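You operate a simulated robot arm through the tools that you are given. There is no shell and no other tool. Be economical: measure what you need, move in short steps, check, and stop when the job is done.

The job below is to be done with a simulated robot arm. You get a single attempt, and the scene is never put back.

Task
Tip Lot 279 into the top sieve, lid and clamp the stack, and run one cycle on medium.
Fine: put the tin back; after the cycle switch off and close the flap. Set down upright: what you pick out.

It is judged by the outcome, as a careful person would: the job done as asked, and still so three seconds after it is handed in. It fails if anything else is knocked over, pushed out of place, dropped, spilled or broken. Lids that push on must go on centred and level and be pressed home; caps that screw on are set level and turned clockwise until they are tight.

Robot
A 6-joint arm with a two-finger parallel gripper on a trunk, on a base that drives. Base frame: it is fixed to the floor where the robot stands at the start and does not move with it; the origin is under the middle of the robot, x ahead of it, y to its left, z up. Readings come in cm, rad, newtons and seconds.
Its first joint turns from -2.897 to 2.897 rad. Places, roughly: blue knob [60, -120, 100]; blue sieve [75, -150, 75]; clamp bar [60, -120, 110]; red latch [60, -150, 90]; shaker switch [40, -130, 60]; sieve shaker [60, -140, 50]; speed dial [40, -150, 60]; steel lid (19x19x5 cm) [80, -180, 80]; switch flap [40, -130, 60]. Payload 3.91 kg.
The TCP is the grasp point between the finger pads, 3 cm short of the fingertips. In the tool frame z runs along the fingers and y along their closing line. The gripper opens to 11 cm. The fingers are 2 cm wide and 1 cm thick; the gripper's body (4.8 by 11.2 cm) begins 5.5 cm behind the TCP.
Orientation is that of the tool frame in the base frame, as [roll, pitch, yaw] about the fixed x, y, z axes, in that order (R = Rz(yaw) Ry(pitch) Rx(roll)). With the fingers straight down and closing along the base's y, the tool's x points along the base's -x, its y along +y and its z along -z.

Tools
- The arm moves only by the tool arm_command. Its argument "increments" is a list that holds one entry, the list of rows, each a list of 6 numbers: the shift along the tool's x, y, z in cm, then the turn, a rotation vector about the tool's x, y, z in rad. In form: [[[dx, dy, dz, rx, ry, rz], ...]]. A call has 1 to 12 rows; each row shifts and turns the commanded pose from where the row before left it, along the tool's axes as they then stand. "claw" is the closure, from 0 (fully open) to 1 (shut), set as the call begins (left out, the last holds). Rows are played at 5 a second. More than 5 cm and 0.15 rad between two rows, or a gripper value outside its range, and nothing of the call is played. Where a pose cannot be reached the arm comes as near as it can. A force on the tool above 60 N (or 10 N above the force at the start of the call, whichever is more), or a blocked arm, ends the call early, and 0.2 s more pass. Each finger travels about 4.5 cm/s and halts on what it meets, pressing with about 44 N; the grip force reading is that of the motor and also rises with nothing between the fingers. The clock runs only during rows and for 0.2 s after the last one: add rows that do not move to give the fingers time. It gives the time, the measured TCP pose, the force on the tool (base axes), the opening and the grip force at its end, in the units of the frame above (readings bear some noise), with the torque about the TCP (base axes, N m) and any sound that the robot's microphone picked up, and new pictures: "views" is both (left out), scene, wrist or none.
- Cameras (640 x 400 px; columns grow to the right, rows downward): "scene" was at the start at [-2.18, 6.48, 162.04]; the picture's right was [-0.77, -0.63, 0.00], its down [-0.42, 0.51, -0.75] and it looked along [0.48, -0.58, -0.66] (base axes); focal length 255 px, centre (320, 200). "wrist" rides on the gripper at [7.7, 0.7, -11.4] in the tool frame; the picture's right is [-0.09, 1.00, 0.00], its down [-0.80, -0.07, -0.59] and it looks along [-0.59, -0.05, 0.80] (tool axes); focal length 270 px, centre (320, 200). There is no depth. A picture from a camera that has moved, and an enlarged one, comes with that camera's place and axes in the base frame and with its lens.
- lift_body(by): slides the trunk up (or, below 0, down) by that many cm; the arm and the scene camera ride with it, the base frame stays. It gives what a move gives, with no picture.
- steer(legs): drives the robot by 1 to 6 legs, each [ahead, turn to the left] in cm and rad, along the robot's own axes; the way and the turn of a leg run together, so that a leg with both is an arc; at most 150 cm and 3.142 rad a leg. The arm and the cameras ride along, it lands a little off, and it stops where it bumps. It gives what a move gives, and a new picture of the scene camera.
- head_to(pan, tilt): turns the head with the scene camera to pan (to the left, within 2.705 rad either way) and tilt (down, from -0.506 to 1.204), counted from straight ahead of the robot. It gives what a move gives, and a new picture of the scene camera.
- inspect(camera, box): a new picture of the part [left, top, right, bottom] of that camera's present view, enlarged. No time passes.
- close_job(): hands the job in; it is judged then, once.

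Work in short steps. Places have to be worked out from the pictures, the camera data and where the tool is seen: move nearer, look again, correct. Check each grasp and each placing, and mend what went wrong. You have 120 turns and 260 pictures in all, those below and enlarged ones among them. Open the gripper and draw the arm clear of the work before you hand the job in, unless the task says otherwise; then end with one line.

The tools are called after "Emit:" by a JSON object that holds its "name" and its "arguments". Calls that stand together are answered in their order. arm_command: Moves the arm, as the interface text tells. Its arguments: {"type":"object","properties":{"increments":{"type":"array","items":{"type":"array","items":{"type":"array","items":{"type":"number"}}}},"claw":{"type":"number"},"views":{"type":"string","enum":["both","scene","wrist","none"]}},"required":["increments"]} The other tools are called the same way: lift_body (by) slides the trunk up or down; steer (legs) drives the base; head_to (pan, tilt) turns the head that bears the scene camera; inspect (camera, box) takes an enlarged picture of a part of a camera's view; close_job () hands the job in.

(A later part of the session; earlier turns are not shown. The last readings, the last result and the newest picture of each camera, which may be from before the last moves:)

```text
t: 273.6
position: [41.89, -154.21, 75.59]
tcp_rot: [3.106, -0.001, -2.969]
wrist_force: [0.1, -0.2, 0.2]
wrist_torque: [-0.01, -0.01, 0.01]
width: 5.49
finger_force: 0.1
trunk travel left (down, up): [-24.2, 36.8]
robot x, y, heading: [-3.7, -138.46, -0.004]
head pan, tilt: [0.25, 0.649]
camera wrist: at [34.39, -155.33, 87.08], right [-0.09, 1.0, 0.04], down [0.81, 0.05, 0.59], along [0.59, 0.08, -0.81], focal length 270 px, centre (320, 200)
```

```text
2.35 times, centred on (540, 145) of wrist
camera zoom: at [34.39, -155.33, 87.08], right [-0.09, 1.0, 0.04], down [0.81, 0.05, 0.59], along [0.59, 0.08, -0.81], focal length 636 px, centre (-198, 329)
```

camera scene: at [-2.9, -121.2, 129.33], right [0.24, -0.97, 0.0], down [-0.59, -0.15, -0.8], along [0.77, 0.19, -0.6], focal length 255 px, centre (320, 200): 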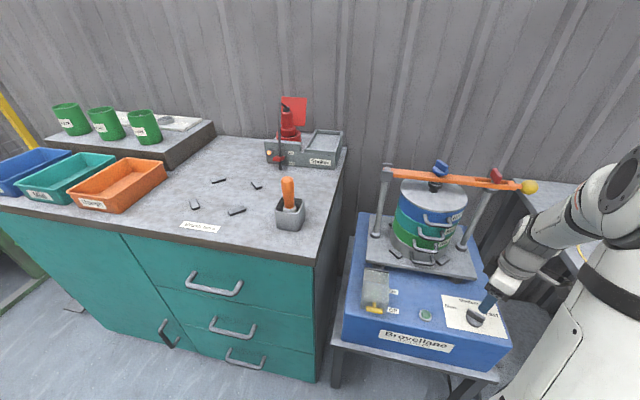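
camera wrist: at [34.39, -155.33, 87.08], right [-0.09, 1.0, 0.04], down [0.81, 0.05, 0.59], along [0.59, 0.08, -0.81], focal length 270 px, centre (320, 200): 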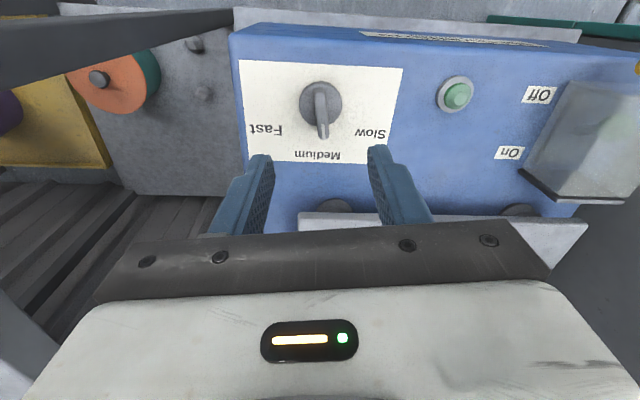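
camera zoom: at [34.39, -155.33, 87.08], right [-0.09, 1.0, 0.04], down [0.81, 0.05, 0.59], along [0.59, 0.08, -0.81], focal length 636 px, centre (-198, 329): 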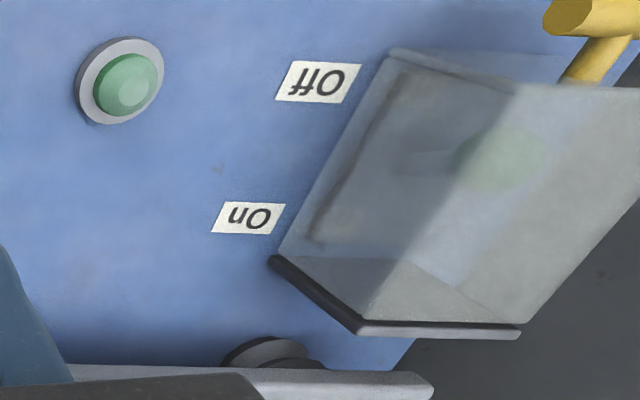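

Dial indicates Medium. Now the flap: yellow T-tab ≈(36.4,−126.8,64), hinge at x≈48. Move above the tab, aligned with the box.

Emit:
{"name": "arm_command", "arguments": {"increments": [[[0.12, 4.65, 0, 0, 0, 0], [0.12, 4.65, 0, 0, 0, 0], [0.12, 4.65, 0, 0, 0, 0], [0.12, 4.65, 0, 0, 0, 0], [0.12, 4.65, 0, 0, 0, 0], [0.12, 4.65, 0, 0, 0, 0], [0, 0, 2, 0, 0, 0.114], [0, 0, 0, 0, 0, 0]]], "claw": 0.2, "views": "wrist"}}

Emit:
{"name": "inspect", "arguments": {"camera": "scene", "box": [330, 230, 450, 330]}}

```text
t: 275.4
position: [36.58, -126.57, 74.53]
tcp_rot: [3.107, -0.007, -3.08]
wrist_force: [0.6, -0.1, 0.6]
wrist_torque: [-0.03, -0.02, -0.01]
width: 8.8
finger_force: 0.0
trunk travel left (down, up): [-24.2, 36.8]
robot x, y, heading: [-3.71, -137.86, -0.009]
head pan, tilt: [0.25, 0.649]
camera wrist: at [28.94, -126.81, 86.03], right [0.03, 1.0, 0.03], down [0.81, -0.04, 0.59], along [0.59, 0.01, -0.81], focal length 270 px, centre (320, 200)
```

wrist: 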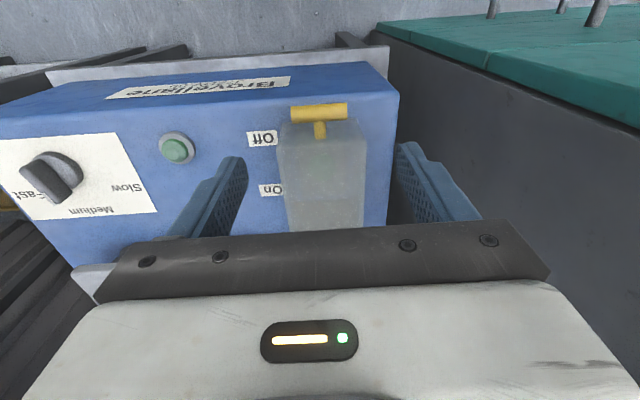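

```text
4.00 times, centred on (390, 280) of scene
camera zoom: at [-2.89, -121.18, 129.32], right [0.24, -0.97, 0.0], down [-0.59, -0.15, -0.8], along [0.77, 0.19, -0.6], focal length 1020 px, centre (40, -120)
```

zoom: 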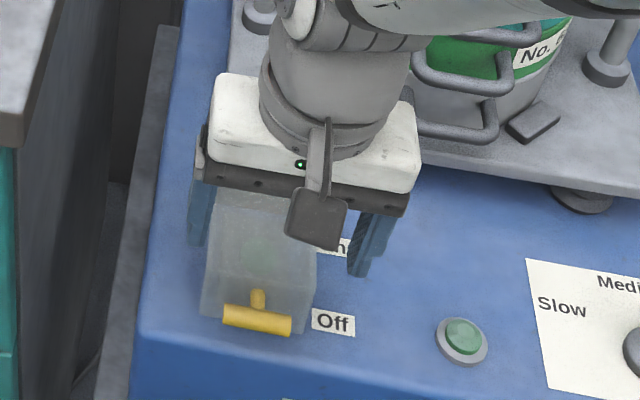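

Tab ≈(36,−126.5,64.5), crossbar ≈4.5 cm long. Descend and grip it by its ends, using just the fingertips.

Emit:
{"name": "arm_command", "arguments": {"increments": [[[0.5, 0, 3, 0, 0, 0], [0, 0, 3, 0, 0, 0], [0, 0, 1.8, 0, 0, 0], [0, 0, 0, 0, 0, 0]]], "views": "none"}}

Emit:
{"name": "arm_command", "arguments": {"increments": [[[0, 0, 0, 0, 0, 0], [0, 0, 0, 0, 0, 0], [0, 0, 0, 0, 0, 0], [0, 0, 0, 0, 0, 0]]], "claw": 1.0, "views": "wrist"}}

```text
t: 276.4
position: [35.93, -126.46, 66.71]
tcp_rot: [3.107, -0.007, -3.08]
wrist_force: [-0.1, 0.3, 0.8]
wrist_torque: [0.0, 0.0, -0.05]
width: 8.78
finger_force: 0.1
trunk travel left (down, up): [-24.2, 36.8]
robot x, y, heading: [-3.69, -138.37, -0.006]
head pan, tilt: [0.25, 0.649]
```

```text
t: 277.4
position: [35.88, -126.46, 66.82]
tcp_rot: [3.106, -0.007, -3.079]
wrist_force: [-3.1, 12.9, -1.0]
wrist_torque: [0.43, 0.12, 0.05]
width: 5.69
finger_force: 44.6
trunk travel left (down, up): [-24.2, 36.8]
robot x, y, heading: [-3.84, -138.33, -0.009]
head pan, tilt: [0.25, 0.649]
camera wrist: at [28.31, -126.62, 78.23], right [0.03, 1.0, 0.03], down [0.81, -0.04, 0.59], along [0.59, 0.01, -0.81], focal length 270 px, centre (320, 200)
```

wrist: 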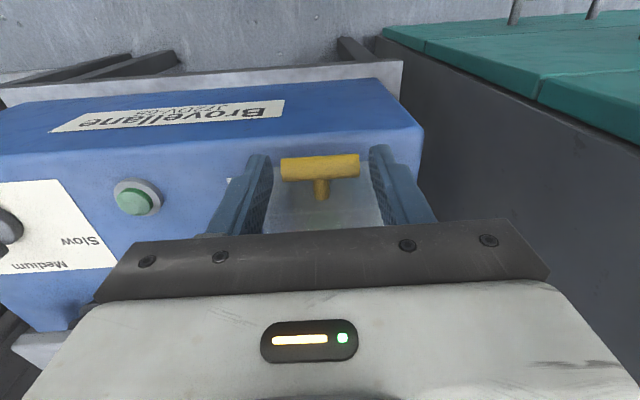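

It gripped the flap by its sides (5.7 cm), which is fine for swinging it open. Lift along the hinge arc.

Emit:
{"name": "arm_command", "arguments": {"increments": [[[-0.18, 0, -2.1, 0, 0, 0], [-0.55, 0, -2.05, 0, 0, 0], [-0.9, 0, -1.9, 0, 0, 0], [-1.2, 0, -1.75, 0, 0, 0]]], "views": "none"}}

Emit:
{"name": "arm_command", "arguments": {"increments": [[[-1.5, 0, -1.5, 0, 0, 0], [-1.75, 0, -1.2, 0, 0, 0], [-1.9, 0, -0.9, 0, 0, 0], [-2.05, 0, -0.5, 0, 0, 0], [0, 0, 0, 0, 0, 0]]], "views": "both"}}

Emit:
{"name": "inspect", "arguments": {"camera": "scene", "box": [330, 210, 450, 330]}}

```text
t: 278.3
position: [37.11, -126.4, 72.93]
tcp_rot: [3.103, -0.012, -3.08]
wrist_force: [-14.6, 19.8, 11.5]
wrist_torque: [1.94, -0.23, 0.32]
width: 5.69
finger_force: 44.8
trunk travel left (down, up): [-24.2, 36.8]
robot x, y, heading: [-3.99, -138.52, -0.007]
head pan, tilt: [0.25, 0.649]
stopped in row 4: the force on the tool passed its limit (the readings are from after the stop); the commanded pose is now the measured one
```

```text
t: 278.8
position: [38.53, -126.24, 74.72]
tcp_rot: [3.106, -0.023, -3.077]
wrist_force: [-20.8, 8.9, 19.9]
wrist_torque: [1.45, -0.1, 0.18]
width: 5.68
finger_force: 45.0
trunk travel left (down, up): [-24.2, 36.8]
robot x, y, heading: [-3.79, -138.24, -0.003]
head pan, tilt: [0.25, 0.649]
stopped in row 2: the force on the tool passed its limit (the readings are from after the stop); the commanded pose is now the measured one
camera scene: at [-3.31, -121.15, 129.35], right [0.24, -0.97, 0.0], down [-0.58, -0.15, -0.8], along [0.77, 0.19, -0.6], focal length 255 px, centre (320, 200)
camera wrist: at [31.04, -126.56, 86.27], right [0.02, 1.0, 0.03], down [0.82, -0.04, 0.57], along [0.57, 0.01, -0.82], focal length 270 px, centre (320, 200)
```

scene: 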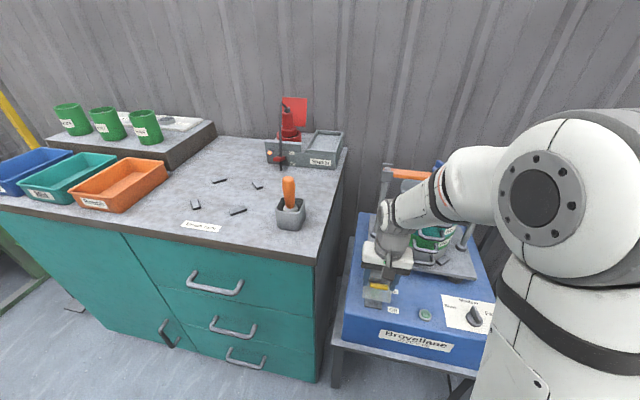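
wrist: 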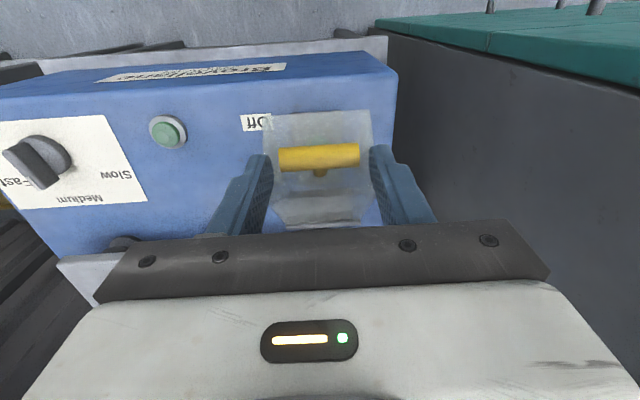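

```text
3.33 times, centred on (390, 270) of scene
camera zoom: at [-3.31, -121.15, 129.35], right [0.24, -0.97, 0.0], down [-0.58, -0.15, -0.8], along [0.77, 0.19, -0.6], focal length 850 px, centre (87, -33)
```

zoom: 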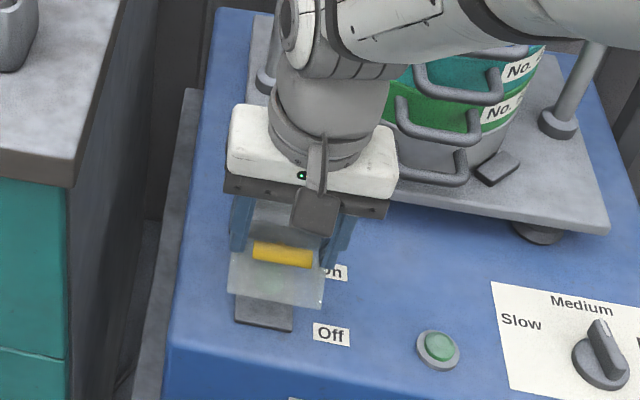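

The flap is ~45° open; the side force says the radius is a bit larger. Continue with the outward correction.

Emit:
{"name": "arm_command", "arguments": {"increments": [[[0.2, -0.1, -0.4, 0, 0, 0], [-1.3, 0, -1.6, 0, 0, 0], [-1.5, 0, -1.3, 0, 0, 0], [0, 0, 0, 0, 0, 0]]], "views": "none"}}

Emit:
{"name": "arm_command", "arguments": {"increments": [[[-1.6, 0, -1.0, 0, 0, 0], [-1.8, 0, -0.6, 0, 0, 0], [-1.8, 0, -0.3, 0, 0, 0], [-1.8, 0, 0, 0, 0, 0], [0, 0, 0, 0, 0, 0]]], "views": "both"}}

Emit:
{"name": "inspect", "arguments": {"camera": "scene", "box": [330, 210, 450, 330]}}

```text
t: 279.8
position: [41.49, -126.16, 77.72]
tcp_rot: [3.107, -0.022, -3.077]
wrist_force: [-14.1, 24.9, 3.6]
wrist_torque: [0.61, 1.44, -0.16]
width: 5.67
finger_force: 45.2
trunk travel left (down, up): [-24.2, 36.8]
robot x, y, heading: [-3.93, -137.87, 0.001]
head pan, tilt: [0.25, 0.649]
```

```text
t: 281.0
position: [48.54, -125.91, 79.68]
tcp_rot: [3.105, -0.015, -3.079]
wrist_force: [-2.6, 19.9, 44.3]
wrist_torque: [0.44, 0.58, -0.07]
width: 5.68
finger_force: 45.3
trunk travel left (down, up): [-24.2, 36.8]
robot x, y, heading: [-3.81, -137.94, -0.002]
head pan, tilt: [0.25, 0.649]
camera scene: at [-3.31, -121.07, 129.35], right [0.24, -0.97, 0.0], down [-0.58, -0.15, -0.8], along [0.77, 0.19, -0.6], focal length 255 px, centre (320, 200)
camera wrist: at [40.98, -126.22, 91.25], right [0.02, 1.0, 0.04], down [0.81, -0.04, 0.58], along [0.58, 0.01, -0.81], focal length 270 px, centre (320, 200)
```

scene: 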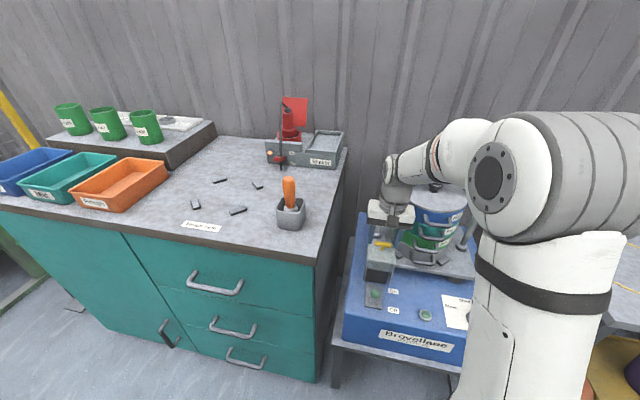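
wrist: 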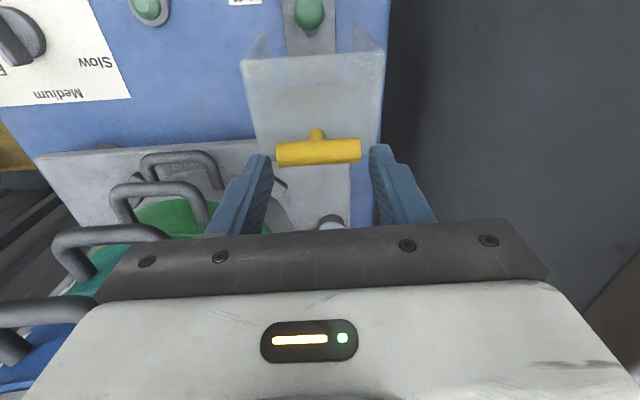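

```text
3.33 times, centred on (390, 270) of scene
camera zoom: at [-3.31, -121.07, 129.35], right [0.24, -0.97, 0.0], down [-0.58, -0.15, -0.8], along [0.77, 0.19, -0.6], focal length 850 px, centre (87, -33)
```

zoom: 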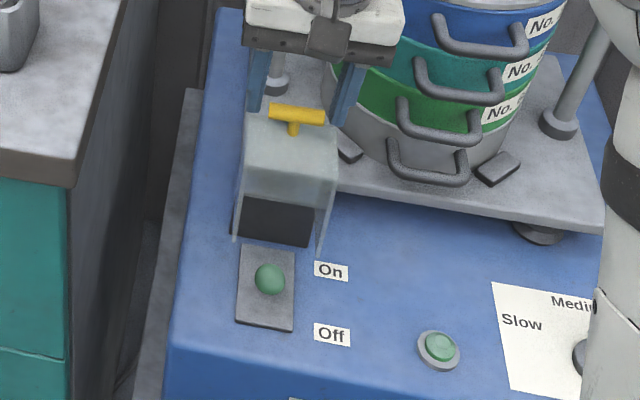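

Flap is upright; the switch toggle (green knob) sits inside. Push slightly past vertical, release, and see if it stays.

Emit:
{"name": "arm_command", "arguments": {"increments": [[[-0.8, -0.2, 0.5, 0, 0, 0], [-0.8, 0, 0.4, 0, 0, 0], [0, 0, 0, 0, 0, 0]]], "views": "none"}}

Emit:
{"name": "arm_command", "arguments": {"increments": [[[0, 0, 0, 0, 0, 0], [0, 0, 0, 0, 0, 0], [0, 0, -2, 0, 0, 0], [0, 0, -3, 0, 0, 0], [3, 0, -3, 0, 0, 0], [4, 0, 0, 0, 0, 0], [4, 0, 0, 0, 0, 0]]], "claw": 0.3, "views": "wrist"}}

Emit:
{"name": "inspect", "arguments": {"camera": "scene", "box": [330, 210, 450, 330]}}

```text
t: 281.3
position: [48.71, -125.95, 79.67]
tcp_rot: [3.1, -0.014, -3.077]
wrist_force: [-7.0, 3.9, 23.2]
wrist_torque: [0.74, 1.07, 0.18]
width: 5.67
finger_force: 45.0
trunk travel left (down, up): [-24.2, 36.8]
robot x, y, heading: [-3.6, -138.31, -0.004]
head pan, tilt: [0.25, 0.649]
stopped in row 1: the force on the tool passed its limit (the readings are from after the stop); the commanded pose is now the measured one
```

```text
t: 282.9
position: [37.87, -127.02, 87.61]
tcp_rot: [3.104, -0.018, -3.077]
wrist_force: [-0.2, 0.0, -0.1]
wrist_torque: [0.02, 0.04, 0.03]
width: 7.71
finger_force: 0.0
trunk travel left (down, up): [-24.2, 36.8]
robot x, y, heading: [-3.97, -138.06, -0.004]
head pan, tilt: [0.25, 0.649]
camera wrist: at [30.3, -127.3, 99.21], right [0.02, 1.0, 0.04], down [0.82, -0.04, 0.58], along [0.58, 0.02, -0.82], focal length 270 px, centre (320, 200)
```

wrist: 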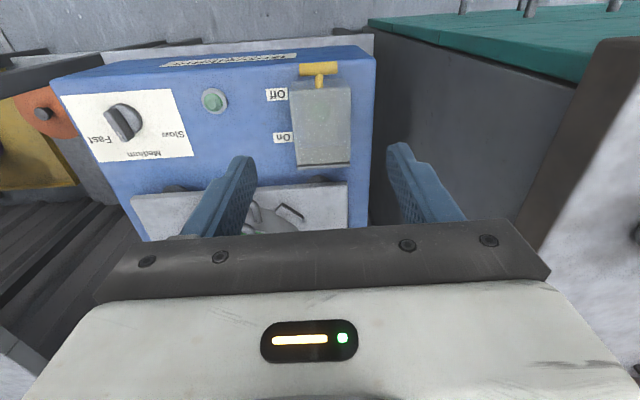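

```text
3.33 times, centred on (390, 270) of scene
camera zoom: at [-2.93, -121.18, 129.32], right [0.24, -0.97, 0.0], down [-0.59, -0.15, -0.8], along [0.77, 0.19, -0.6], focal length 850 px, centre (87, -33)
```

zoom: 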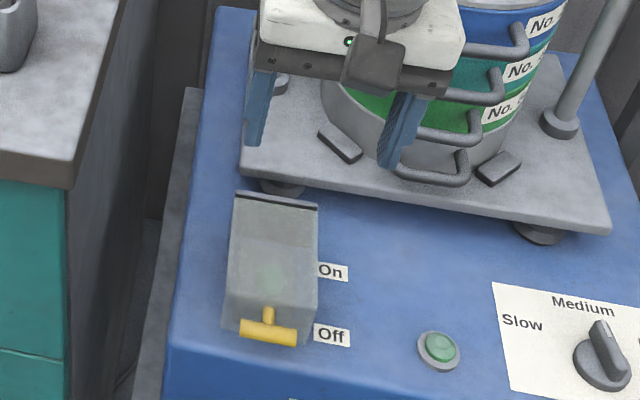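

The flap dropped shut again: it must go well past vertical. Re-grip its sides and swing through a slightly larger arc to ~115°, then release.

Emit:
{"name": "arm_command", "arguments": {"increments": [[[1.93, 0.69, 4.2, 0, 0, 0], [0, 0, 4.2, 0, 0, 0], [0, 0, 4.2, 0, 0, 0], [0, 0, 4.2, 0, 0, 0], [0, 0, 4.0, 0, 0, 0], [0, 0, 0, 0, 0, 0]]], "claw": 0.2, "views": "none"}}

Emit:
{"name": "arm_command", "arguments": {"increments": [[[0, 0, 0, 0, 0, 0], [0, 0, 0, 0, 0, 0], [0, 0, 0, 0, 0, 0], [0, 0, 0, 0, 0, 0], [-0.1, 0, -2.15, 0, 0, 0], [-0.16, 0, -2.15, 0, 0, 0], [-0.6, 0.03, -1.85, 0, 0, 0], [-0.8, 0.04, -1.75, 0, 0, 0]]], "claw": 1.0, "views": "none"}}

Emit:
{"name": "arm_command", "arguments": {"increments": [[[-1.15, 0.05, -1.6, 0, 0, 0], [-1.35, 0.06, -1.35, 0, 0, 0], [-1.6, 0.07, -1.15, 0, 0, 0], [-1.75, 0.08, -0.9, 0, 0, 0]]], "views": "none"}}

Emit:
{"name": "arm_command", "arguments": {"increments": [[[-1.9, 0.08, -0.6, 0, 0, 0], [-1.97, 0.08, -0.27, 0, 0, 0], [-1.64, 0.07, 0, 0, 0, 0], [-1.64, 0.07, 0.17, 0, 0, 0], [0, 0, 0, 0, 0, 0]]], "views": "wrist"}}

Emit:
{"name": "inspect", "arguments": {"camera": "scene", "box": [330, 190, 450, 310]}}

```text
t: 284.3
position: [35.31, -125.84, 66.98]
tcp_rot: [3.101, -0.02, -3.077]
wrist_force: [-0.3, 0.2, -0.8]
wrist_torque: [0.0, 0.02, 0.0]
width: 8.79
finger_force: 0.0
trunk travel left (down, up): [-24.2, 36.8]
robot x, y, heading: [-3.9, -138.4, -0.0]
head pan, tilt: [0.25, 0.649]
```

```text
t: 285.2
position: [35.16, -126.5, 66.84]
tcp_rot: [3.106, -0.022, -3.079]
wrist_force: [12.4, -51.2, 3.8]
wrist_torque: [-2.03, -0.54, 0.05]
width: 5.71
finger_force: 44.0
trunk travel left (down, up): [-24.2, 36.8]
robot x, y, heading: [-4.14, -138.28, -0.002]
head pan, tilt: [0.25, 0.649]
stopped in row 4: the force on the tool passed its limit (the readings are from after the stop); the commanded pose is now the measured one
```

```text
t: 285.6
position: [35.29, -126.52, 68.04]
tcp_rot: [3.113, -0.051, -3.083]
wrist_force: [-0.1, -23.1, 5.6]
wrist_torque: [-1.44, -0.78, -0.16]
width: 5.71
finger_force: 44.9
trunk travel left (down, up): [-24.2, 36.8]
robot x, y, heading: [-3.91, -138.75, -0.004]
head pan, tilt: [0.25, 0.649]
stopped in row 2: the force on the tool passed its limit (the readings are from after the stop); the commanded pose is now the measured one
```

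```text
t: 286.0
position: [35.54, -126.44, 68.02]
tcp_rot: [3.12, -0.084, -3.083]
wrist_force: [-11.3, -4.4, 1.5]
wrist_torque: [-0.14, 0.05, -0.02]
width: 5.7
finger_force: 44.8
trunk travel left (down, up): [-24.2, 36.8]
robot x, y, heading: [-3.74, -138.53, 0.0]
head pan, tilt: [0.25, 0.649]
stopped in row 1: the force on the tool passed its limit (the readings are from after the stop); the commanded pose is now the measured one
camera wrist: at [28.75, -126.39, 79.93], right [0.03, 1.0, 0.01], down [0.85, -0.03, 0.52], along [0.52, 0.0, -0.85], focal length 270 px, centre (320, 200)
```

wrist: 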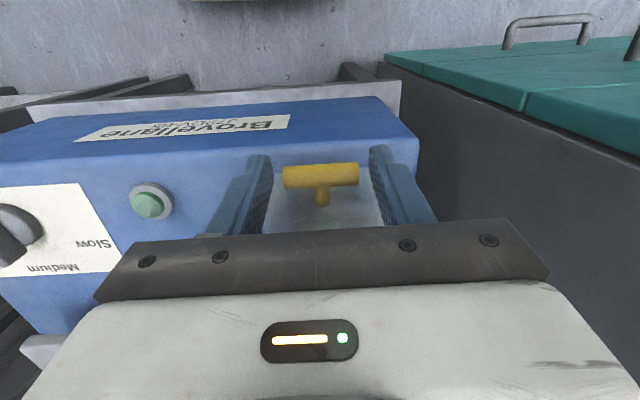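

```text
3.33 times, centred on (390, 250) of scene
camera zoom: at [-3.08, -121.23, 129.33], right [0.24, -0.97, 0.0], down [-0.59, -0.15, -0.8], along [0.77, 0.19, -0.6], focal length 850 px, centre (87, 33)
```

zoom: 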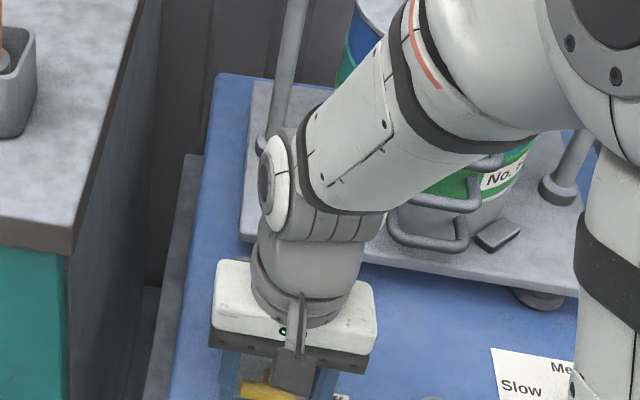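

Grip is now centred and relaxed. Swing again through the arc in one go.

Emit:
{"name": "arm_command", "arguments": {"increments": [[[0.05, 0, -1.6, 0, 0, 0], [-0.1, 0, -1.6, 0, 0, 0], [-0.55, 0.02, -1.88, 0, 0, 0], [-0.55, 0.02, -1.88, 0, 0, 0], [-1.1, 0.05, -1.7, 0, 0, 0], [-1.15, 0.05, -1.6, 0, 0, 0]]], "views": "none"}}

Emit:
{"name": "arm_command", "arguments": {"increments": [[[-1.6, 0.07, -1.25, 0, 0, 0], [-1.6, 0.07, -1.2, 0, 0, 0], [-1.9, 0.08, -0.7, 0, 0, 0], [-1.9, 0.08, -0.6, 0, 0, 0]]], "views": "none"}}

Emit:
{"name": "arm_command", "arguments": {"increments": [[[-1.65, 0.08, -0.2, 0, 0, 0], [-1.65, 0.08, 0, 0, 0, 0], [-1.6, 0.08, 0.3, 0, 0, 0], [0, 0, 0, 0, 0, 0]]], "views": "wrist"}}

Emit:
{"name": "inspect", "arguments": {"camera": "scene", "box": [330, 190, 450, 310]}}

```text
t: 287.4
position: [40.19, -126.26, 77.76]
tcp_rot: [3.119, -0.082, -3.083]
wrist_force: [6.4, -27.7, -23.3]
wrist_torque: [-0.7, 1.05, -0.04]
width: 5.65
finger_force: 44.8
trunk travel left (down, up): [-24.2, 36.8]
robot x, y, heading: [-3.87, -137.95, -0.008]
head pan, tilt: [0.25, 0.649]
```

```text
t: 288.4
position: [47.08, -126.03, 80.93]
tcp_rot: [3.122, -0.087, -3.081]
wrist_force: [-5.6, -50.0, -27.3]
wrist_torque: [-1.08, 1.29, -0.34]
width: 5.72
finger_force: 44.8
trunk travel left (down, up): [-24.2, 36.8]
robot x, y, heading: [-3.77, -138.0, -0.004]
head pan, tilt: [0.25, 0.649]
```

```text
t: 289.4
position: [52.07, -124.8, 80.67]
tcp_rot: [3.118, -0.076, -3.08]
wrist_force: [6.2, 10.4, 15.3]
wrist_torque: [0.29, -0.21, 0.05]
width: 0.01
finger_force: 37.7
trunk travel left (down, up): [-24.2, 36.8]
robot x, y, heading: [-3.54, -138.29, -0.005]
head pan, tilt: [0.25, 0.649]
camera wrist: at [45.2, -124.83, 92.72], right [0.03, 1.0, 0.02], down [0.85, -0.03, 0.53], along [0.53, 0.0, -0.85], focal length 270 px, centre (320, 200)
```

wrist: 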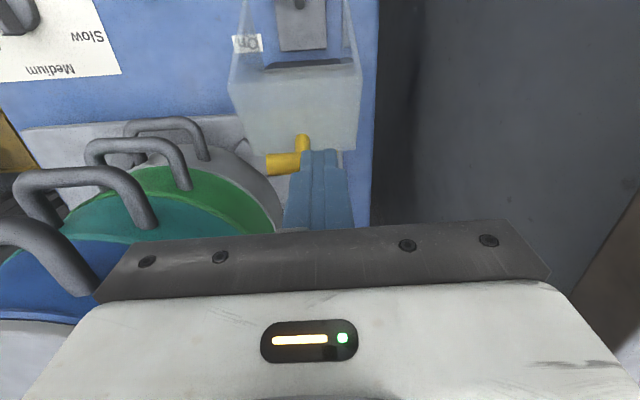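

```text
3.33 times, centred on (390, 250) of scene
camera zoom: at [-3.01, -121.12, 129.34], right [0.24, -0.97, 0.0], down [-0.59, -0.15, -0.8], along [0.77, 0.19, -0.6], focal length 850 px, centre (87, 33)
```

zoom: 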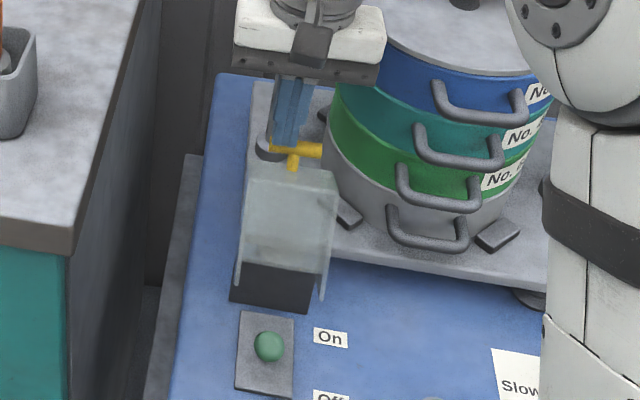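

The flap is now past vertical with the tab behind the fingertips. Lift off, back over the toggle, and lower in front of the green knob (≈(41.4,−126.4,63.9)).

Emit:
{"name": "arm_command", "arguments": {"increments": [[[0, 0, -3, 0, 0, 0], [0, 0, -3, 0, -0.08, 0], [4.5, -0.3, 0, 0, 0, 0], [4.5, -0.25, 0, 0, 0, 0], [4.6, -0.25, 0, 0, 0, 0], [0, 0, 4.5, 0, 0, 0], [0, 0, 4.5, 0, 0, 0], [0, 0, 4.5, 0, 0, 0], [0, 0, 3.5, 0, 0, 0], [0, 0, 0, 0, 0, 0]]], "views": "wrist"}}

Emit:
{"name": "inspect", "arguments": {"camera": "scene", "box": [330, 210, 450, 330]}}

```text
t: 291.6
position: [38.89, -126.29, 69.55]
tcp_rot: [3.118, -0.003, -3.083]
wrist_force: [-0.4, -0.8, 0.6]
wrist_torque: [0.02, -0.01, 0.01]
width: 0.0
finger_force: 37.7
trunk travel left (down, up): [-24.2, 36.8]
robot x, y, heading: [-3.64, -138.44, -0.007]
head pan, tilt: [0.25, 0.649]
camera wrist: at [31.14, -126.28, 80.95], right [0.03, 1.0, 0.02], down [0.81, -0.04, 0.59], along [0.59, 0.0, -0.81], focal length 270 px, centre (320, 200)
```

wrist: 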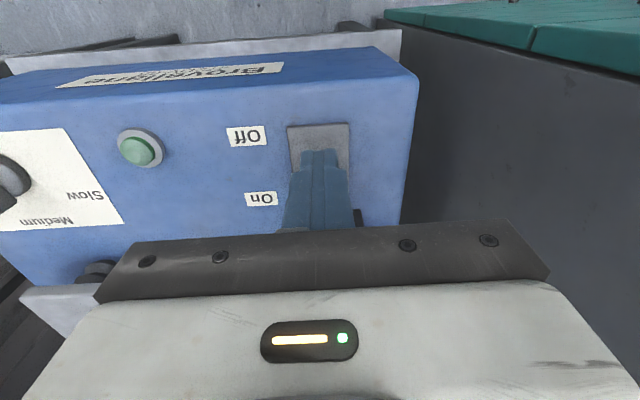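

```text
3.33 times, centred on (390, 270) of scene
camera zoom: at [-2.95, -121.18, 129.32], right [0.24, -0.97, 0.0], down [-0.59, -0.15, -0.8], along [0.77, 0.19, -0.6], focal length 850 px, centre (87, -33)
```

zoom: 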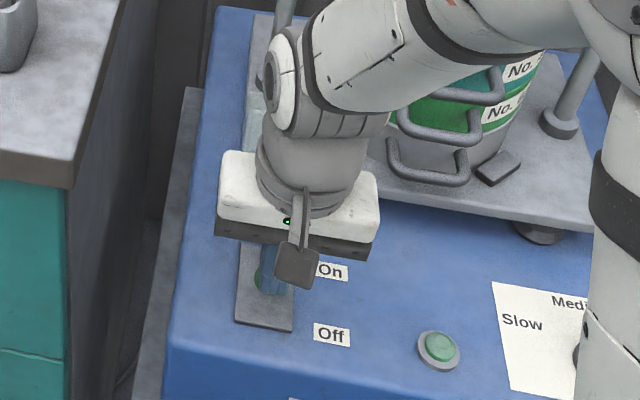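

Flap stays open. Lower in front of the knob and push it toward On, then back off slightly and listen.

Emit:
{"name": "arm_command", "arguments": {"increments": [[[0.4, -0.1, 1.7, 0, 0, 0], [0, 0, 1.5, 0, 0, 0], [-1, 0, 0, 0, 0, 0], [-1, 0, 0, 0, 0, 0], [-1, 0, 0, 0, 0, 0], [-0.8, 0, 0, 0, 0, 0], [-0.7, 0, 0, 0, 0, 0]]], "views": "none"}}

Emit:
{"name": "arm_command", "arguments": {"increments": [[[1.5, 0, 0, 0, 0, 0], [1.5, 0, -2, 0, 0, 0], [0, 0, -4, 0, 0, 0], [0, 0, -4, 0, 0, 0], [0, 0, 0, 0, 0, 0], [0, 0, 0, 0, 0, 0], [0, 0, 0, 0, 0, 0]]], "views": "both"}}

Emit:
{"name": "inspect", "arguments": {"camera": "scene", "box": [330, 210, 450, 330]}}

```text
t: 293.2
position: [41.8, -126.05, 66.11]
tcp_rot: [3.124, -0.021, -3.088]
wrist_force: [-28.3, 4.3, 22.8]
wrist_torque: [-1.06, -2.17, -0.92]
width: 0.02
finger_force: 37.4
trunk travel left (down, up): [-24.2, 36.8]
robot x, y, heading: [-4.31, -138.0, -0.007]
head pan, tilt: [0.25, 0.649]
stopped in row 7: the force on the tool passed its limit (the readings are from after the stop); the commanded pose is now the measured one
```

```text
t: 294.8
position: [39.34, -126.32, 76.09]
tcp_rot: [3.12, -0.02, -3.085]
wrist_force: [0.9, -0.3, 1.0]
wrist_torque: [0.0, 0.02, 0.02]
width: 0.02
finger_force: 38.2
trunk travel left (down, up): [-24.2, 36.8]
robot x, y, heading: [-4.02, -138.2, -0.007]
head pan, tilt: [0.25, 0.649]
camera scene: at [-3.01, -121.19, 129.32], right [0.24, -0.97, 0.0], down [-0.59, -0.15, -0.8], along [0.77, 0.19, -0.6], focal length 255 px, centre (320, 200)
camera wrist: at [31.86, -126.38, 87.58], right [0.03, 1.0, 0.02], down [0.82, -0.04, 0.58], along [0.58, 0.0, -0.82], focal length 270 px, centre (320, 200)
```

scene: 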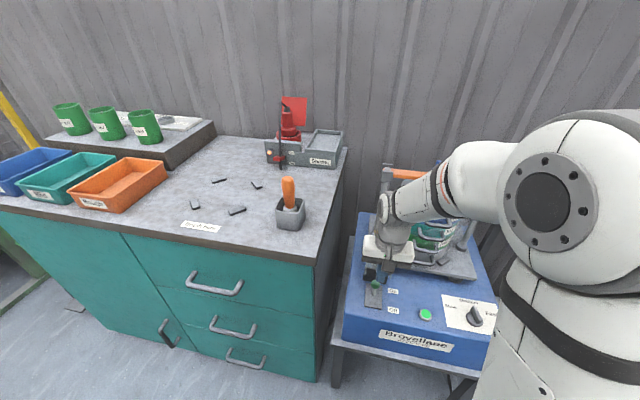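
wrist: 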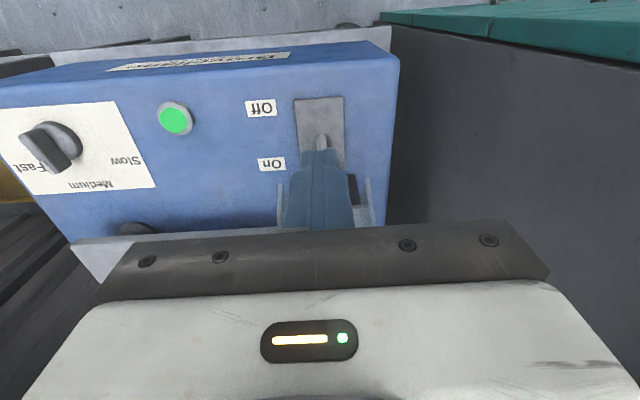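

```text
3.33 times, centred on (390, 270) of scene
camera zoom: at [-3.01, -121.19, 129.32], right [0.24, -0.97, 0.0], down [-0.59, -0.15, -0.8], along [0.77, 0.19, -0.6], focal length 850 px, centre (87, -33)
```

zoom: 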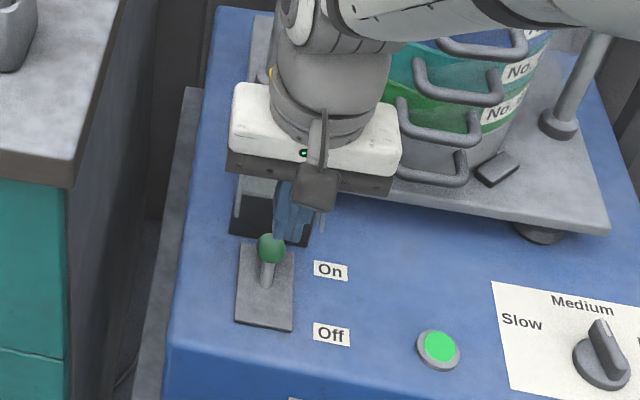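

Switched on: lamp lit, stack shaking on Medium. Wait for the cycle to finish, watching lamp and sound.

Emit:
{"name": "arm_command", "arguments": {"increments": [[[0, 0, 0, 0, 0, 0], [0, 0, 0, 0, 0, 0], [0, 0, 0, 0, 0, 0], [0, 0, 0, 0, 0, 0], [0, 0, 0, 0, 0, 0], [0, 0, 0, 0, 0, 0], [0, 0, 0, 0, 0, 0], [0, 0, 0, 0, 0, 0], [0, 0, 0, 0, 0, 0], [0, 0, 0, 0, 0, 0], [0, 0, 0, 0, 0, 0], [0, 0, 0, 0, 0, 0]]], "views": "none"}}

Emit:
{"name": "arm_command", "arguments": {"increments": [[[0, 0, 0, 0, 0, 0], [0, 0, 0, 0, 0, 0], [0, 0, 0, 0, 0, 0], [0, 0, 0, 0, 0, 0], [0, 0, 0, 0, 0, 0], [0, 0, 0, 0, 0, 0], [0, 0, 0, 0, 0, 0], [0, 0, 0, 0, 0, 0], [0, 0, 0, 0, 0, 0], [0, 0, 0, 0, 0, 0], [0, 0, 0, 0, 0, 0], [0, 0, 0, 0, 0, 0]]], "views": "none"}}

Emit:
{"name": "arm_command", "arguments": {"increments": [[[0, 0, 0, 0, 0, 0], [0, 0, 0, 0, 0, 0], [0, 0, 0, 0, 0, 0], [0, 0, 0, 0, 0, 0], [0, 0, 0, 0, 0, 0], [0, 0, 0, 0, 0, 0], [0, 0, 0, 0, 0, 0], [0, 0, 0, 0, 0, 0], [0, 0, 0, 0, 0, 0], [0, 0, 0, 0, 0, 0], [0, 0, 0, 0, 0, 0], [0, 0, 0, 0, 0, 0]]], "views": "none"}}

Emit:
{"name": "arm_command", "arguments": {"increments": [[[0, 0, 0, 0, 0, 0], [0, 0, 0, 0, 0, 0], [0, 0, 0, 0, 0, 0], [0, 0, 0, 0, 0, 0], [0, 0, 0, 0, 0, 0], [0, 0, 0, 0, 0, 0], [0, 0, 0, 0, 0, 0], [0, 0, 0, 0, 0, 0], [0, 0, 0, 0, 0, 0], [0, 0, 0, 0, 0, 0], [0, 0, 0, 0, 0, 0], [0, 0, 0, 0, 0, 0]]], "views": "none"}}

Emit:
{"name": "arm_command", "arguments": {"increments": [[[0, 0, 0, 0, 0, 0], [0, 0, 0, 0, 0, 0], [0, 0, 0, 0, 0, 0], [0, 0, 0, 0, 0, 0], [0, 0, 0, 0, 0, 0], [0, 0, 0, 0, 0, 0], [0, 0, 0, 0, 0, 0], [0, 0, 0, 0, 0, 0], [0, 0, 0, 0, 0, 0], [0, 0, 0, 0, 0, 0], [0, 0, 0, 0, 0, 0], [0, 0, 0, 0, 0, 0]]], "views": "none"}}

Emit:
{"name": "arm_command", "arguments": {"increments": [[[0, 0, 0, 0, 0, 0], [0, 0, 0, 0, 0, 0], [0, 0, 0, 0, 0, 0], [0, 0, 0, 0, 0, 0], [0, 0, 0, 0, 0, 0], [0, 0, 0, 0, 0, 0], [0, 0, 0, 0, 0, 0], [0, 0, 0, 0, 0, 0], [0, 0, 0, 0, 0, 0], [0, 0, 0, 0, 0, 0], [0, 0, 0, 0, 0, 0], [0, 0, 0, 0, 0, 0]]], "views": "scene"}}

Emit:
{"name": "inspect", "arguments": {"camera": "scene", "box": [330, 210, 450, 330]}}

```text
t: 297.4
position: [39.32, -126.41, 76.02]
tcp_rot: [3.12, -0.022, -3.085]
wrist_force: [0.4, 0.3, 0.4]
wrist_torque: [-0.02, 0.02, 0.03]
width: 0.0
finger_force: 37.0
trunk travel left (down, up): [-24.2, 36.8]
robot x, y, heading: [-3.56, -138.54, -0.001]
head pan, tilt: [0.25, 0.649]
```

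```text
t: 300.0
position: [39.29, -126.52, 76.08]
tcp_rot: [3.121, -0.021, -3.086]
wrist_force: [0.3, -1.3, -1.0]
wrist_torque: [0.04, -0.02, 0.0]
width: 0.01
finger_force: 37.2
trunk travel left (down, up): [-24.2, 36.8]
robot x, y, heading: [-3.94, -138.21, 0.0]
head pan, tilt: [0.25, 0.649]
```

```text
t: 302.6
position: [39.41, -126.43, 76.05]
tcp_rot: [3.121, -0.021, -3.086]
wrist_force: [0.2, -0.5, -0.3]
wrist_torque: [0.0, -0.01, 0.01]
width: 0.0
finger_force: 38.1
trunk travel left (down, up): [-24.2, 36.8]
robot x, y, heading: [-3.73, -138.44, -0.004]
head pan, tilt: [0.25, 0.649]
```

```text
t: 305.2
position: [39.43, -126.44, 76.0]
tcp_rot: [3.122, -0.021, -3.086]
wrist_force: [-0.6, 0.6, -0.5]
wrist_torque: [-0.02, -0.01, 0.01]
width: 0.0
finger_force: 38.2
trunk travel left (down, up): [-24.2, 36.8]
robot x, y, heading: [-3.75, -137.93, -0.004]
head pan, tilt: [0.25, 0.649]
```

```text
t: 307.8
position: [39.29, -126.39, 76.0]
tcp_rot: [3.121, -0.021, -3.086]
wrist_force: [0.5, 0.7, -0.6]
wrist_torque: [-0.01, 0.01, -0.01]
width: 0.01
finger_force: 37.6
trunk travel left (down, up): [-24.2, 36.8]
robot x, y, heading: [-3.68, -138.54, -0.002]
head pan, tilt: [0.25, 0.649]
```

```text
t: 310.4
position: [39.36, -126.31, 75.96]
tcp_rot: [3.122, -0.022, -3.084]
wrist_force: [-0.2, -0.1, 0.4]
wrist_torque: [0.0, 0.03, -0.01]
width: 0.0
finger_force: 38.1
trunk travel left (down, up): [-24.2, 36.8]
robot x, y, heading: [-3.89, -138.2, -0.002]
head pan, tilt: [0.25, 0.649]
camera scene: at [-3.0, -121.19, 129.32], right [0.24, -0.97, 0.0], down [-0.59, -0.15, -0.8], along [0.77, 0.19, -0.6], focal length 255 px, centre (320, 200)
```

scene: 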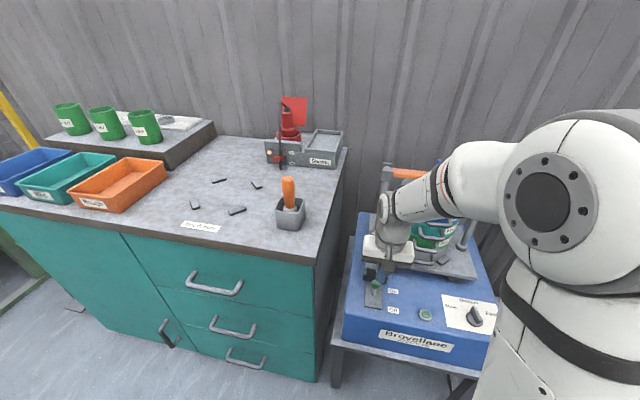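

```text
3.33 times, centred on (390, 270) of scene
camera zoom: at [-3.0, -121.19, 129.32], right [0.24, -0.97, 0.0], down [-0.59, -0.15, -0.8], along [0.77, 0.19, -0.6], focal length 850 px, centre (87, -33)
```

zoom: 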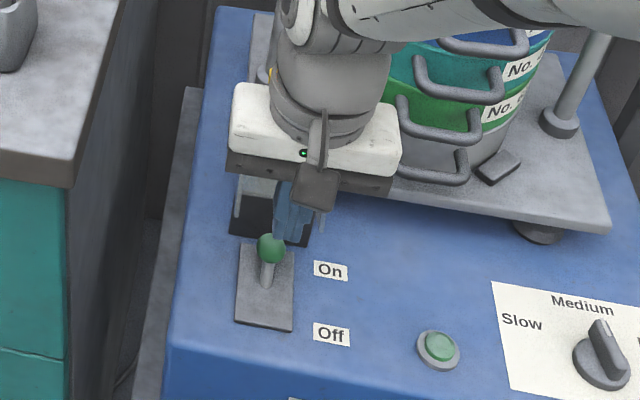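

Lamp is off and the shaking stopped: the cycle is done. Straddle the knob, grip it and pull it back to Off.

Emit:
{"name": "arm_command", "arguments": {"increments": [[[0, 0, 0, 0, 0, 0], [-2.4, -0.15, 0, 0, 0, 0], [-2.4, -0.15, 0, 0, 0, 0], [0, 0, 3.5, 0, 0, 0], [0, 0, 3.5, 0, 0, 0], [0, 0, 2.6, 0, 0, 0], [0, 0, 0, 0, 0, 0]]], "claw": 0.58, "views": "none"}}

Emit:
{"name": "arm_command", "arguments": {"increments": [[[0, 0, 0, 0, 0, 0], [0, 0, 0, 0, 0, 0], [0, 0, 0, 0, 0, 0], [1, 0, 0, 0, 0, 0], [1, 0, 0, 0, 0, 0], [1, 0, 0, 0, 0, 0], [0.8, 0, 0, 0, 0, 0], [0, 0, 0, 0, 0, 0]]], "claw": 1.0, "views": "wrist"}}

Emit:
{"name": "inspect", "arguments": {"camera": "scene", "box": [330, 210, 450, 330]}}

```text
t: 311.4
position: [43.64, -126.4, 75.28]
tcp_rot: [3.121, -0.021, -3.089]
wrist_force: [-10.2, -1.0, 20.1]
wrist_torque: [-0.64, 0.12, -0.3]
width: 4.62
finger_force: 0.1
trunk travel left (down, up): [-24.2, 36.8]
robot x, y, heading: [-3.93, -138.39, -0.002]
head pan, tilt: [0.25, 0.649]
stopped in row 4: the force on the tool passed its limit (the readings are from after the stop); the commanded pose is now the measured one
```

```text
t: 313.1
position: [40.01, -126.67, 75.07]
tcp_rot: [3.123, -0.026, -3.09]
wrist_force: [0.5, 0.2, 0.0]
wrist_torque: [0.02, -0.01, 0.02]
width: 0.03
finger_force: 37.8
trunk travel left (down, up): [-24.2, 36.8]
robot x, y, heading: [-3.72, -138.36, -0.003]
head pan, tilt: [0.25, 0.649]
camera wrist: at [32.62, -126.68, 86.71], right [0.04, 1.0, 0.02], down [0.82, -0.04, 0.57], along [0.57, -0.01, -0.82], focal length 270 px, centre (320, 200)
```

wrist: 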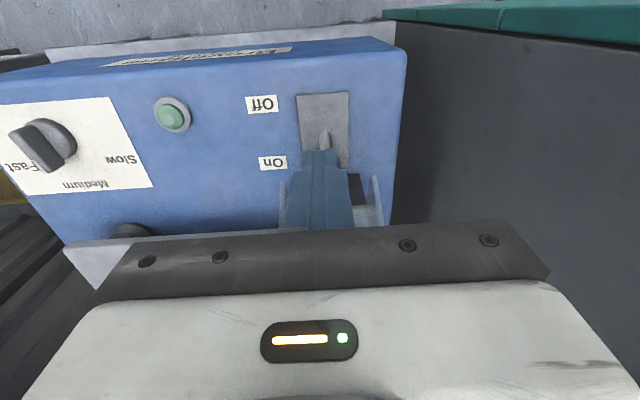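

```text
3.33 times, centred on (390, 270) of scene
camera zoom: at [-3.01, -121.19, 129.32], right [0.24, -0.97, 0.0], down [-0.59, -0.15, -0.8], along [0.77, 0.19, -0.6], focal length 850 px, centre (87, -33)
```

zoom: 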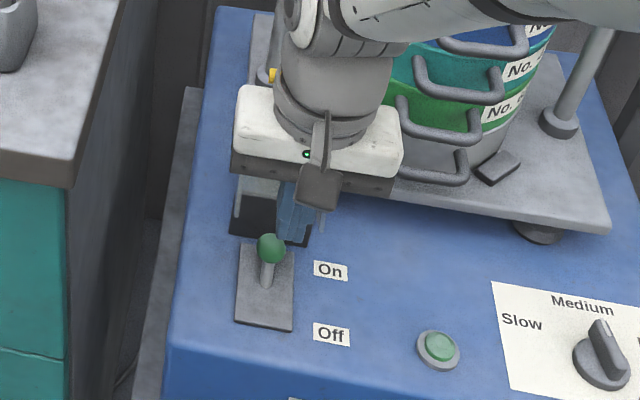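

The upright gripper body meets the open flap. Tilt the tool 0.6 rad so the hand stays in front, straddle the knob from the front, grip and pull to Off, then release and withdraw.

Emit:
{"name": "arm_command", "arguments": {"increments": [[[0, 0, 0, 0, -0.15, 0], [0, 0, 0, 0, -0.15, 0], [0, 0, 0, 0, -0.15, 0], [0, 0, 0, 0, -0.15, 0], [1.92, 0.1, 2.44, 0, 0, 0], [1.92, 0.1, 2.44, 0, 0, 0], [1.92, 0.1, 2.44, 0, 0, 0], [-1.65, 0, 1.13, 0, 0, 0], [-1.65, 0, 1.13, 0, 0, 0], [0, 0, 0, 0, 0, 0]]], "claw": 0.68, "views": "none"}}

Emit:
{"name": "arm_command", "arguments": {"increments": [[[0, 0, 0, 0, 0, 0], [0, 0, 0, 0, 0, 0], [0, 0, 0, 0, 0, 0], [0.87, 0, -0.59, 0, 0, 0], [0.87, 0, -0.59, 0, 0, 0], [0.87, 0, -0.59, 0, 0, 0], [0.87, 0, -0.59, 0, 0, 0], [0, 0, 0, 0, 0, 0]]], "claw": 1.0, "views": "wrist"}}

Emit:
{"name": "arm_command", "arguments": {"increments": [[[0, 0, 0, 0, 0, 0], [0, 0, 0, 0, 0, 0], [1.6, 0, -3, 0, 0, 0], [1, 0, -4, 0, 0, 0], [-1, 0, -4, 0, 0, 0]]], "claw": 0.6, "views": "none"}}

Emit:
{"name": "inspect", "arguments": {"camera": "scene", "box": [330, 190, 450, 330]}}

```text
t: 315.4
position: [43.92, -125.61, 65.81]
tcp_rot: [3.121, 0.566, -3.098]
wrist_force: [-38.1, -6.7, -7.8]
wrist_torque: [-0.38, -1.15, 0.84]
width: 3.82
finger_force: 3.5
out of reach, approached as far as the arm can: row 6, 7
trunk travel left (down, up): [-24.2, 36.8]
robot x, y, heading: [-4.45, -138.29, -0.002]
head pan, tilt: [0.25, 0.649]
```

```text
t: 316.1
position: [43.92, -125.95, 65.83]
tcp_rot: [3.118, 0.567, -3.121]
wrist_force: [-5.3, -12.5, 6.6]
wrist_torque: [-0.92, 0.05, -0.43]
width: 2.54
finger_force: 44.0
trunk travel left (down, up): [-24.2, 36.8]
robot x, y, heading: [-3.93, -138.36, -0.001]
head pan, tilt: [0.25, 0.649]
stopped in row 3: the force on the tool passed its limit (the readings are from after the stop); the commanded pose is now the measured one
camera wrist: at [31.24, -125.99, 71.21], right [0.04, 1.0, 0.07], down [0.36, -0.08, 0.93], along [0.93, -0.01, -0.36], focal length 270 px, centre (320, 200)
```

wrist: 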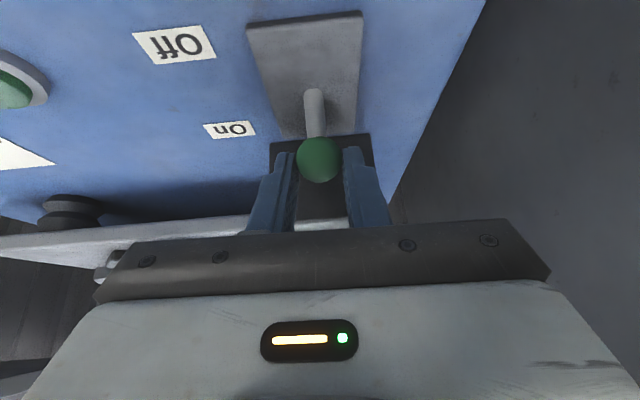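

```text
t: 317.3
position: [38.06, -125.73, 74.78]
tcp_rot: [3.119, 0.566, -3.115]
wrist_force: [0.1, 0.2, -0.3]
wrist_torque: [-0.02, 0.03, -0.02]
width: 4.41
finger_force: 0.0
out of reach, approached as far as the arm can: row 4
trunk travel left (down, up): [-24.2, 36.8]
robot x, y, heading: [-3.75, -138.4, -0.007]
head pan, tilt: [0.25, 0.649]
```

```text
2.86 times, centred on (390, 260) of scene
camera zoom: at [-2.97, -121.17, 129.32], right [0.24, -0.97, 0.0], down [-0.59, -0.15, -0.8], along [0.77, 0.19, -0.6], focal length 728 px, centre (120, 29)
```

zoom: 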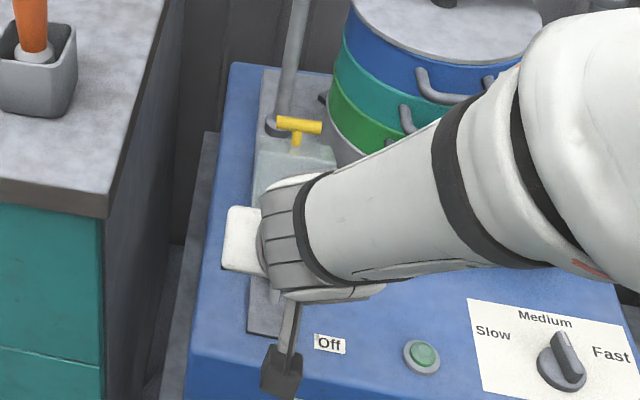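

I had the knob, but centring force ended the pull. Repeat: slide in along the finger axis, grip, then pull in a separate call, release and withdraw.

Emit:
{"name": "arm_command", "arguments": {"increments": [[[-0.05, -0.09, 3.45, 0, 0, 0], [-0.05, -0.09, 3.45, 0, 0, 0], [-0.05, -0.09, 3.4, 0, 0, 0], [0, 0, 0, 0, 0, 0]]], "claw": 0.65, "views": "none"}}

Emit:
{"name": "arm_command", "arguments": {"increments": [[[0, 0, 0, 0, 0, 0], [0, 0, 0, 0, 0, 0], [0, 0, 0, 0, 0, 0]]], "claw": 1.0, "views": "none"}}

Emit:
{"name": "arm_command", "arguments": {"increments": [[[0.7, 0, -0.45, 0, 0, 0], [0.7, 0, -0.45, 0, 0, 0], [0.7, 0, -0.45, 0, 0, 0], [0.7, 0, -0.45, 0, 0, 0], [0.5, 0, -0.3, 0, 0, 0], [0, 0, 0, 0, 0, 0]]], "views": "wrist"}}

Emit:
{"name": "arm_command", "arguments": {"increments": [[[0, 0, 0, 0, 0, 0], [0, 0, 0, 0, 0, 0], [-0.3, 0, -3.5, 0, 0, 0], [-1.5, 0, -3.5, 0, 0, 0], [-2, 0, -3.5, 0, 0, 0], [0, 0, 0, 0, 0, 0]]], "claw": 0.6, "views": "wrist"}}

```text
t: 318.3
position: [43.66, -125.67, 65.77]
tcp_rot: [3.121, 0.563, -3.118]
wrist_force: [-9.7, -0.6, -11.5]
wrist_torque: [-0.32, -0.39, 0.31]
width: 3.83
finger_force: 0.0
trunk travel left (down, up): [-24.2, 36.8]
robot x, y, heading: [-3.75, -138.04, -0.004]
head pan, tilt: [0.25, 0.649]
```

```text
t: 319.1
position: [43.81, -125.96, 65.81]
tcp_rot: [3.115, 0.564, -3.123]
wrist_force: [-6.7, -50.1, -16.0]
wrist_torque: [-1.02, 0.28, -0.76]
width: 2.52
finger_force: 44.4
trunk travel left (down, up): [-24.2, 36.8]
robot x, y, heading: [-3.94, -138.05, -0.005]
head pan, tilt: [0.25, 0.649]
```

```text
t: 319.5
position: [43.69, -126.16, 65.79]
tcp_rot: [3.121, 0.57, -3.125]
wrist_force: [13.0, -13.9, -15.1]
wrist_torque: [-0.6, -0.81, -0.3]
width: 2.55
finger_force: 44.8
trunk travel left (down, up): [-24.2, 36.8]
robot x, y, heading: [-3.75, -137.77, -0.001]
head pan, tilt: [0.25, 0.649]
stopped in row 1: the force on the tool passed its limit (the readings are from after the stop); the commanded pose is now the measured one
camera wrist: at [31.0, -125.9, 71.23], right [0.05, 1.0, 0.07], down [0.35, -0.08, 0.93], along [0.93, -0.02, -0.36], focal length 270 px, centre (320, 200)
```

wrist: 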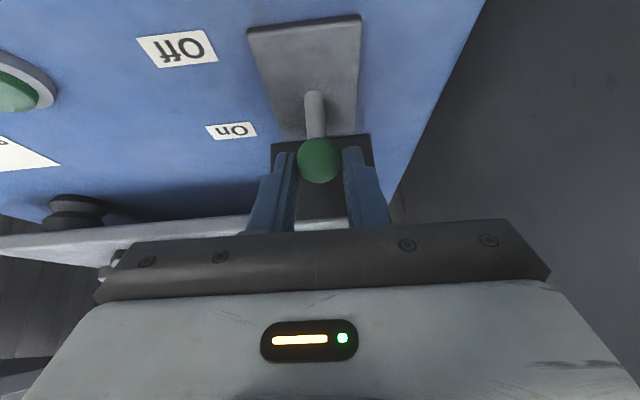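

```text
t: 320.9
position: [40.74, -126.43, 76.98]
tcp_rot: [3.118, 0.576, -3.122]
wrist_force: [0.2, 0.1, -1.5]
wrist_torque: [0.03, 0.0, -0.01]
width: 4.41
finger_force: 0.1
trunk travel left (down, up): [-24.2, 36.8]
robot x, y, heading: [-3.98, -138.22, -0.002]
head pan, tilt: [0.25, 0.649]
camera wrist: at [28.03, -126.36, 82.4], right [0.04, 1.0, 0.07], down [0.35, -0.08, 0.93], along [0.93, -0.02, -0.35], focal length 270 px, centre (320, 200)
```

wrist: 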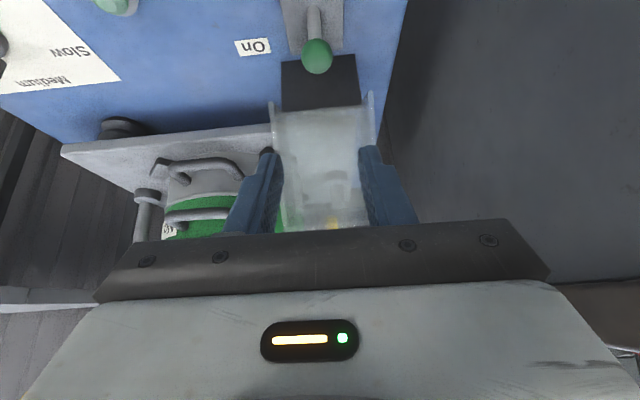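

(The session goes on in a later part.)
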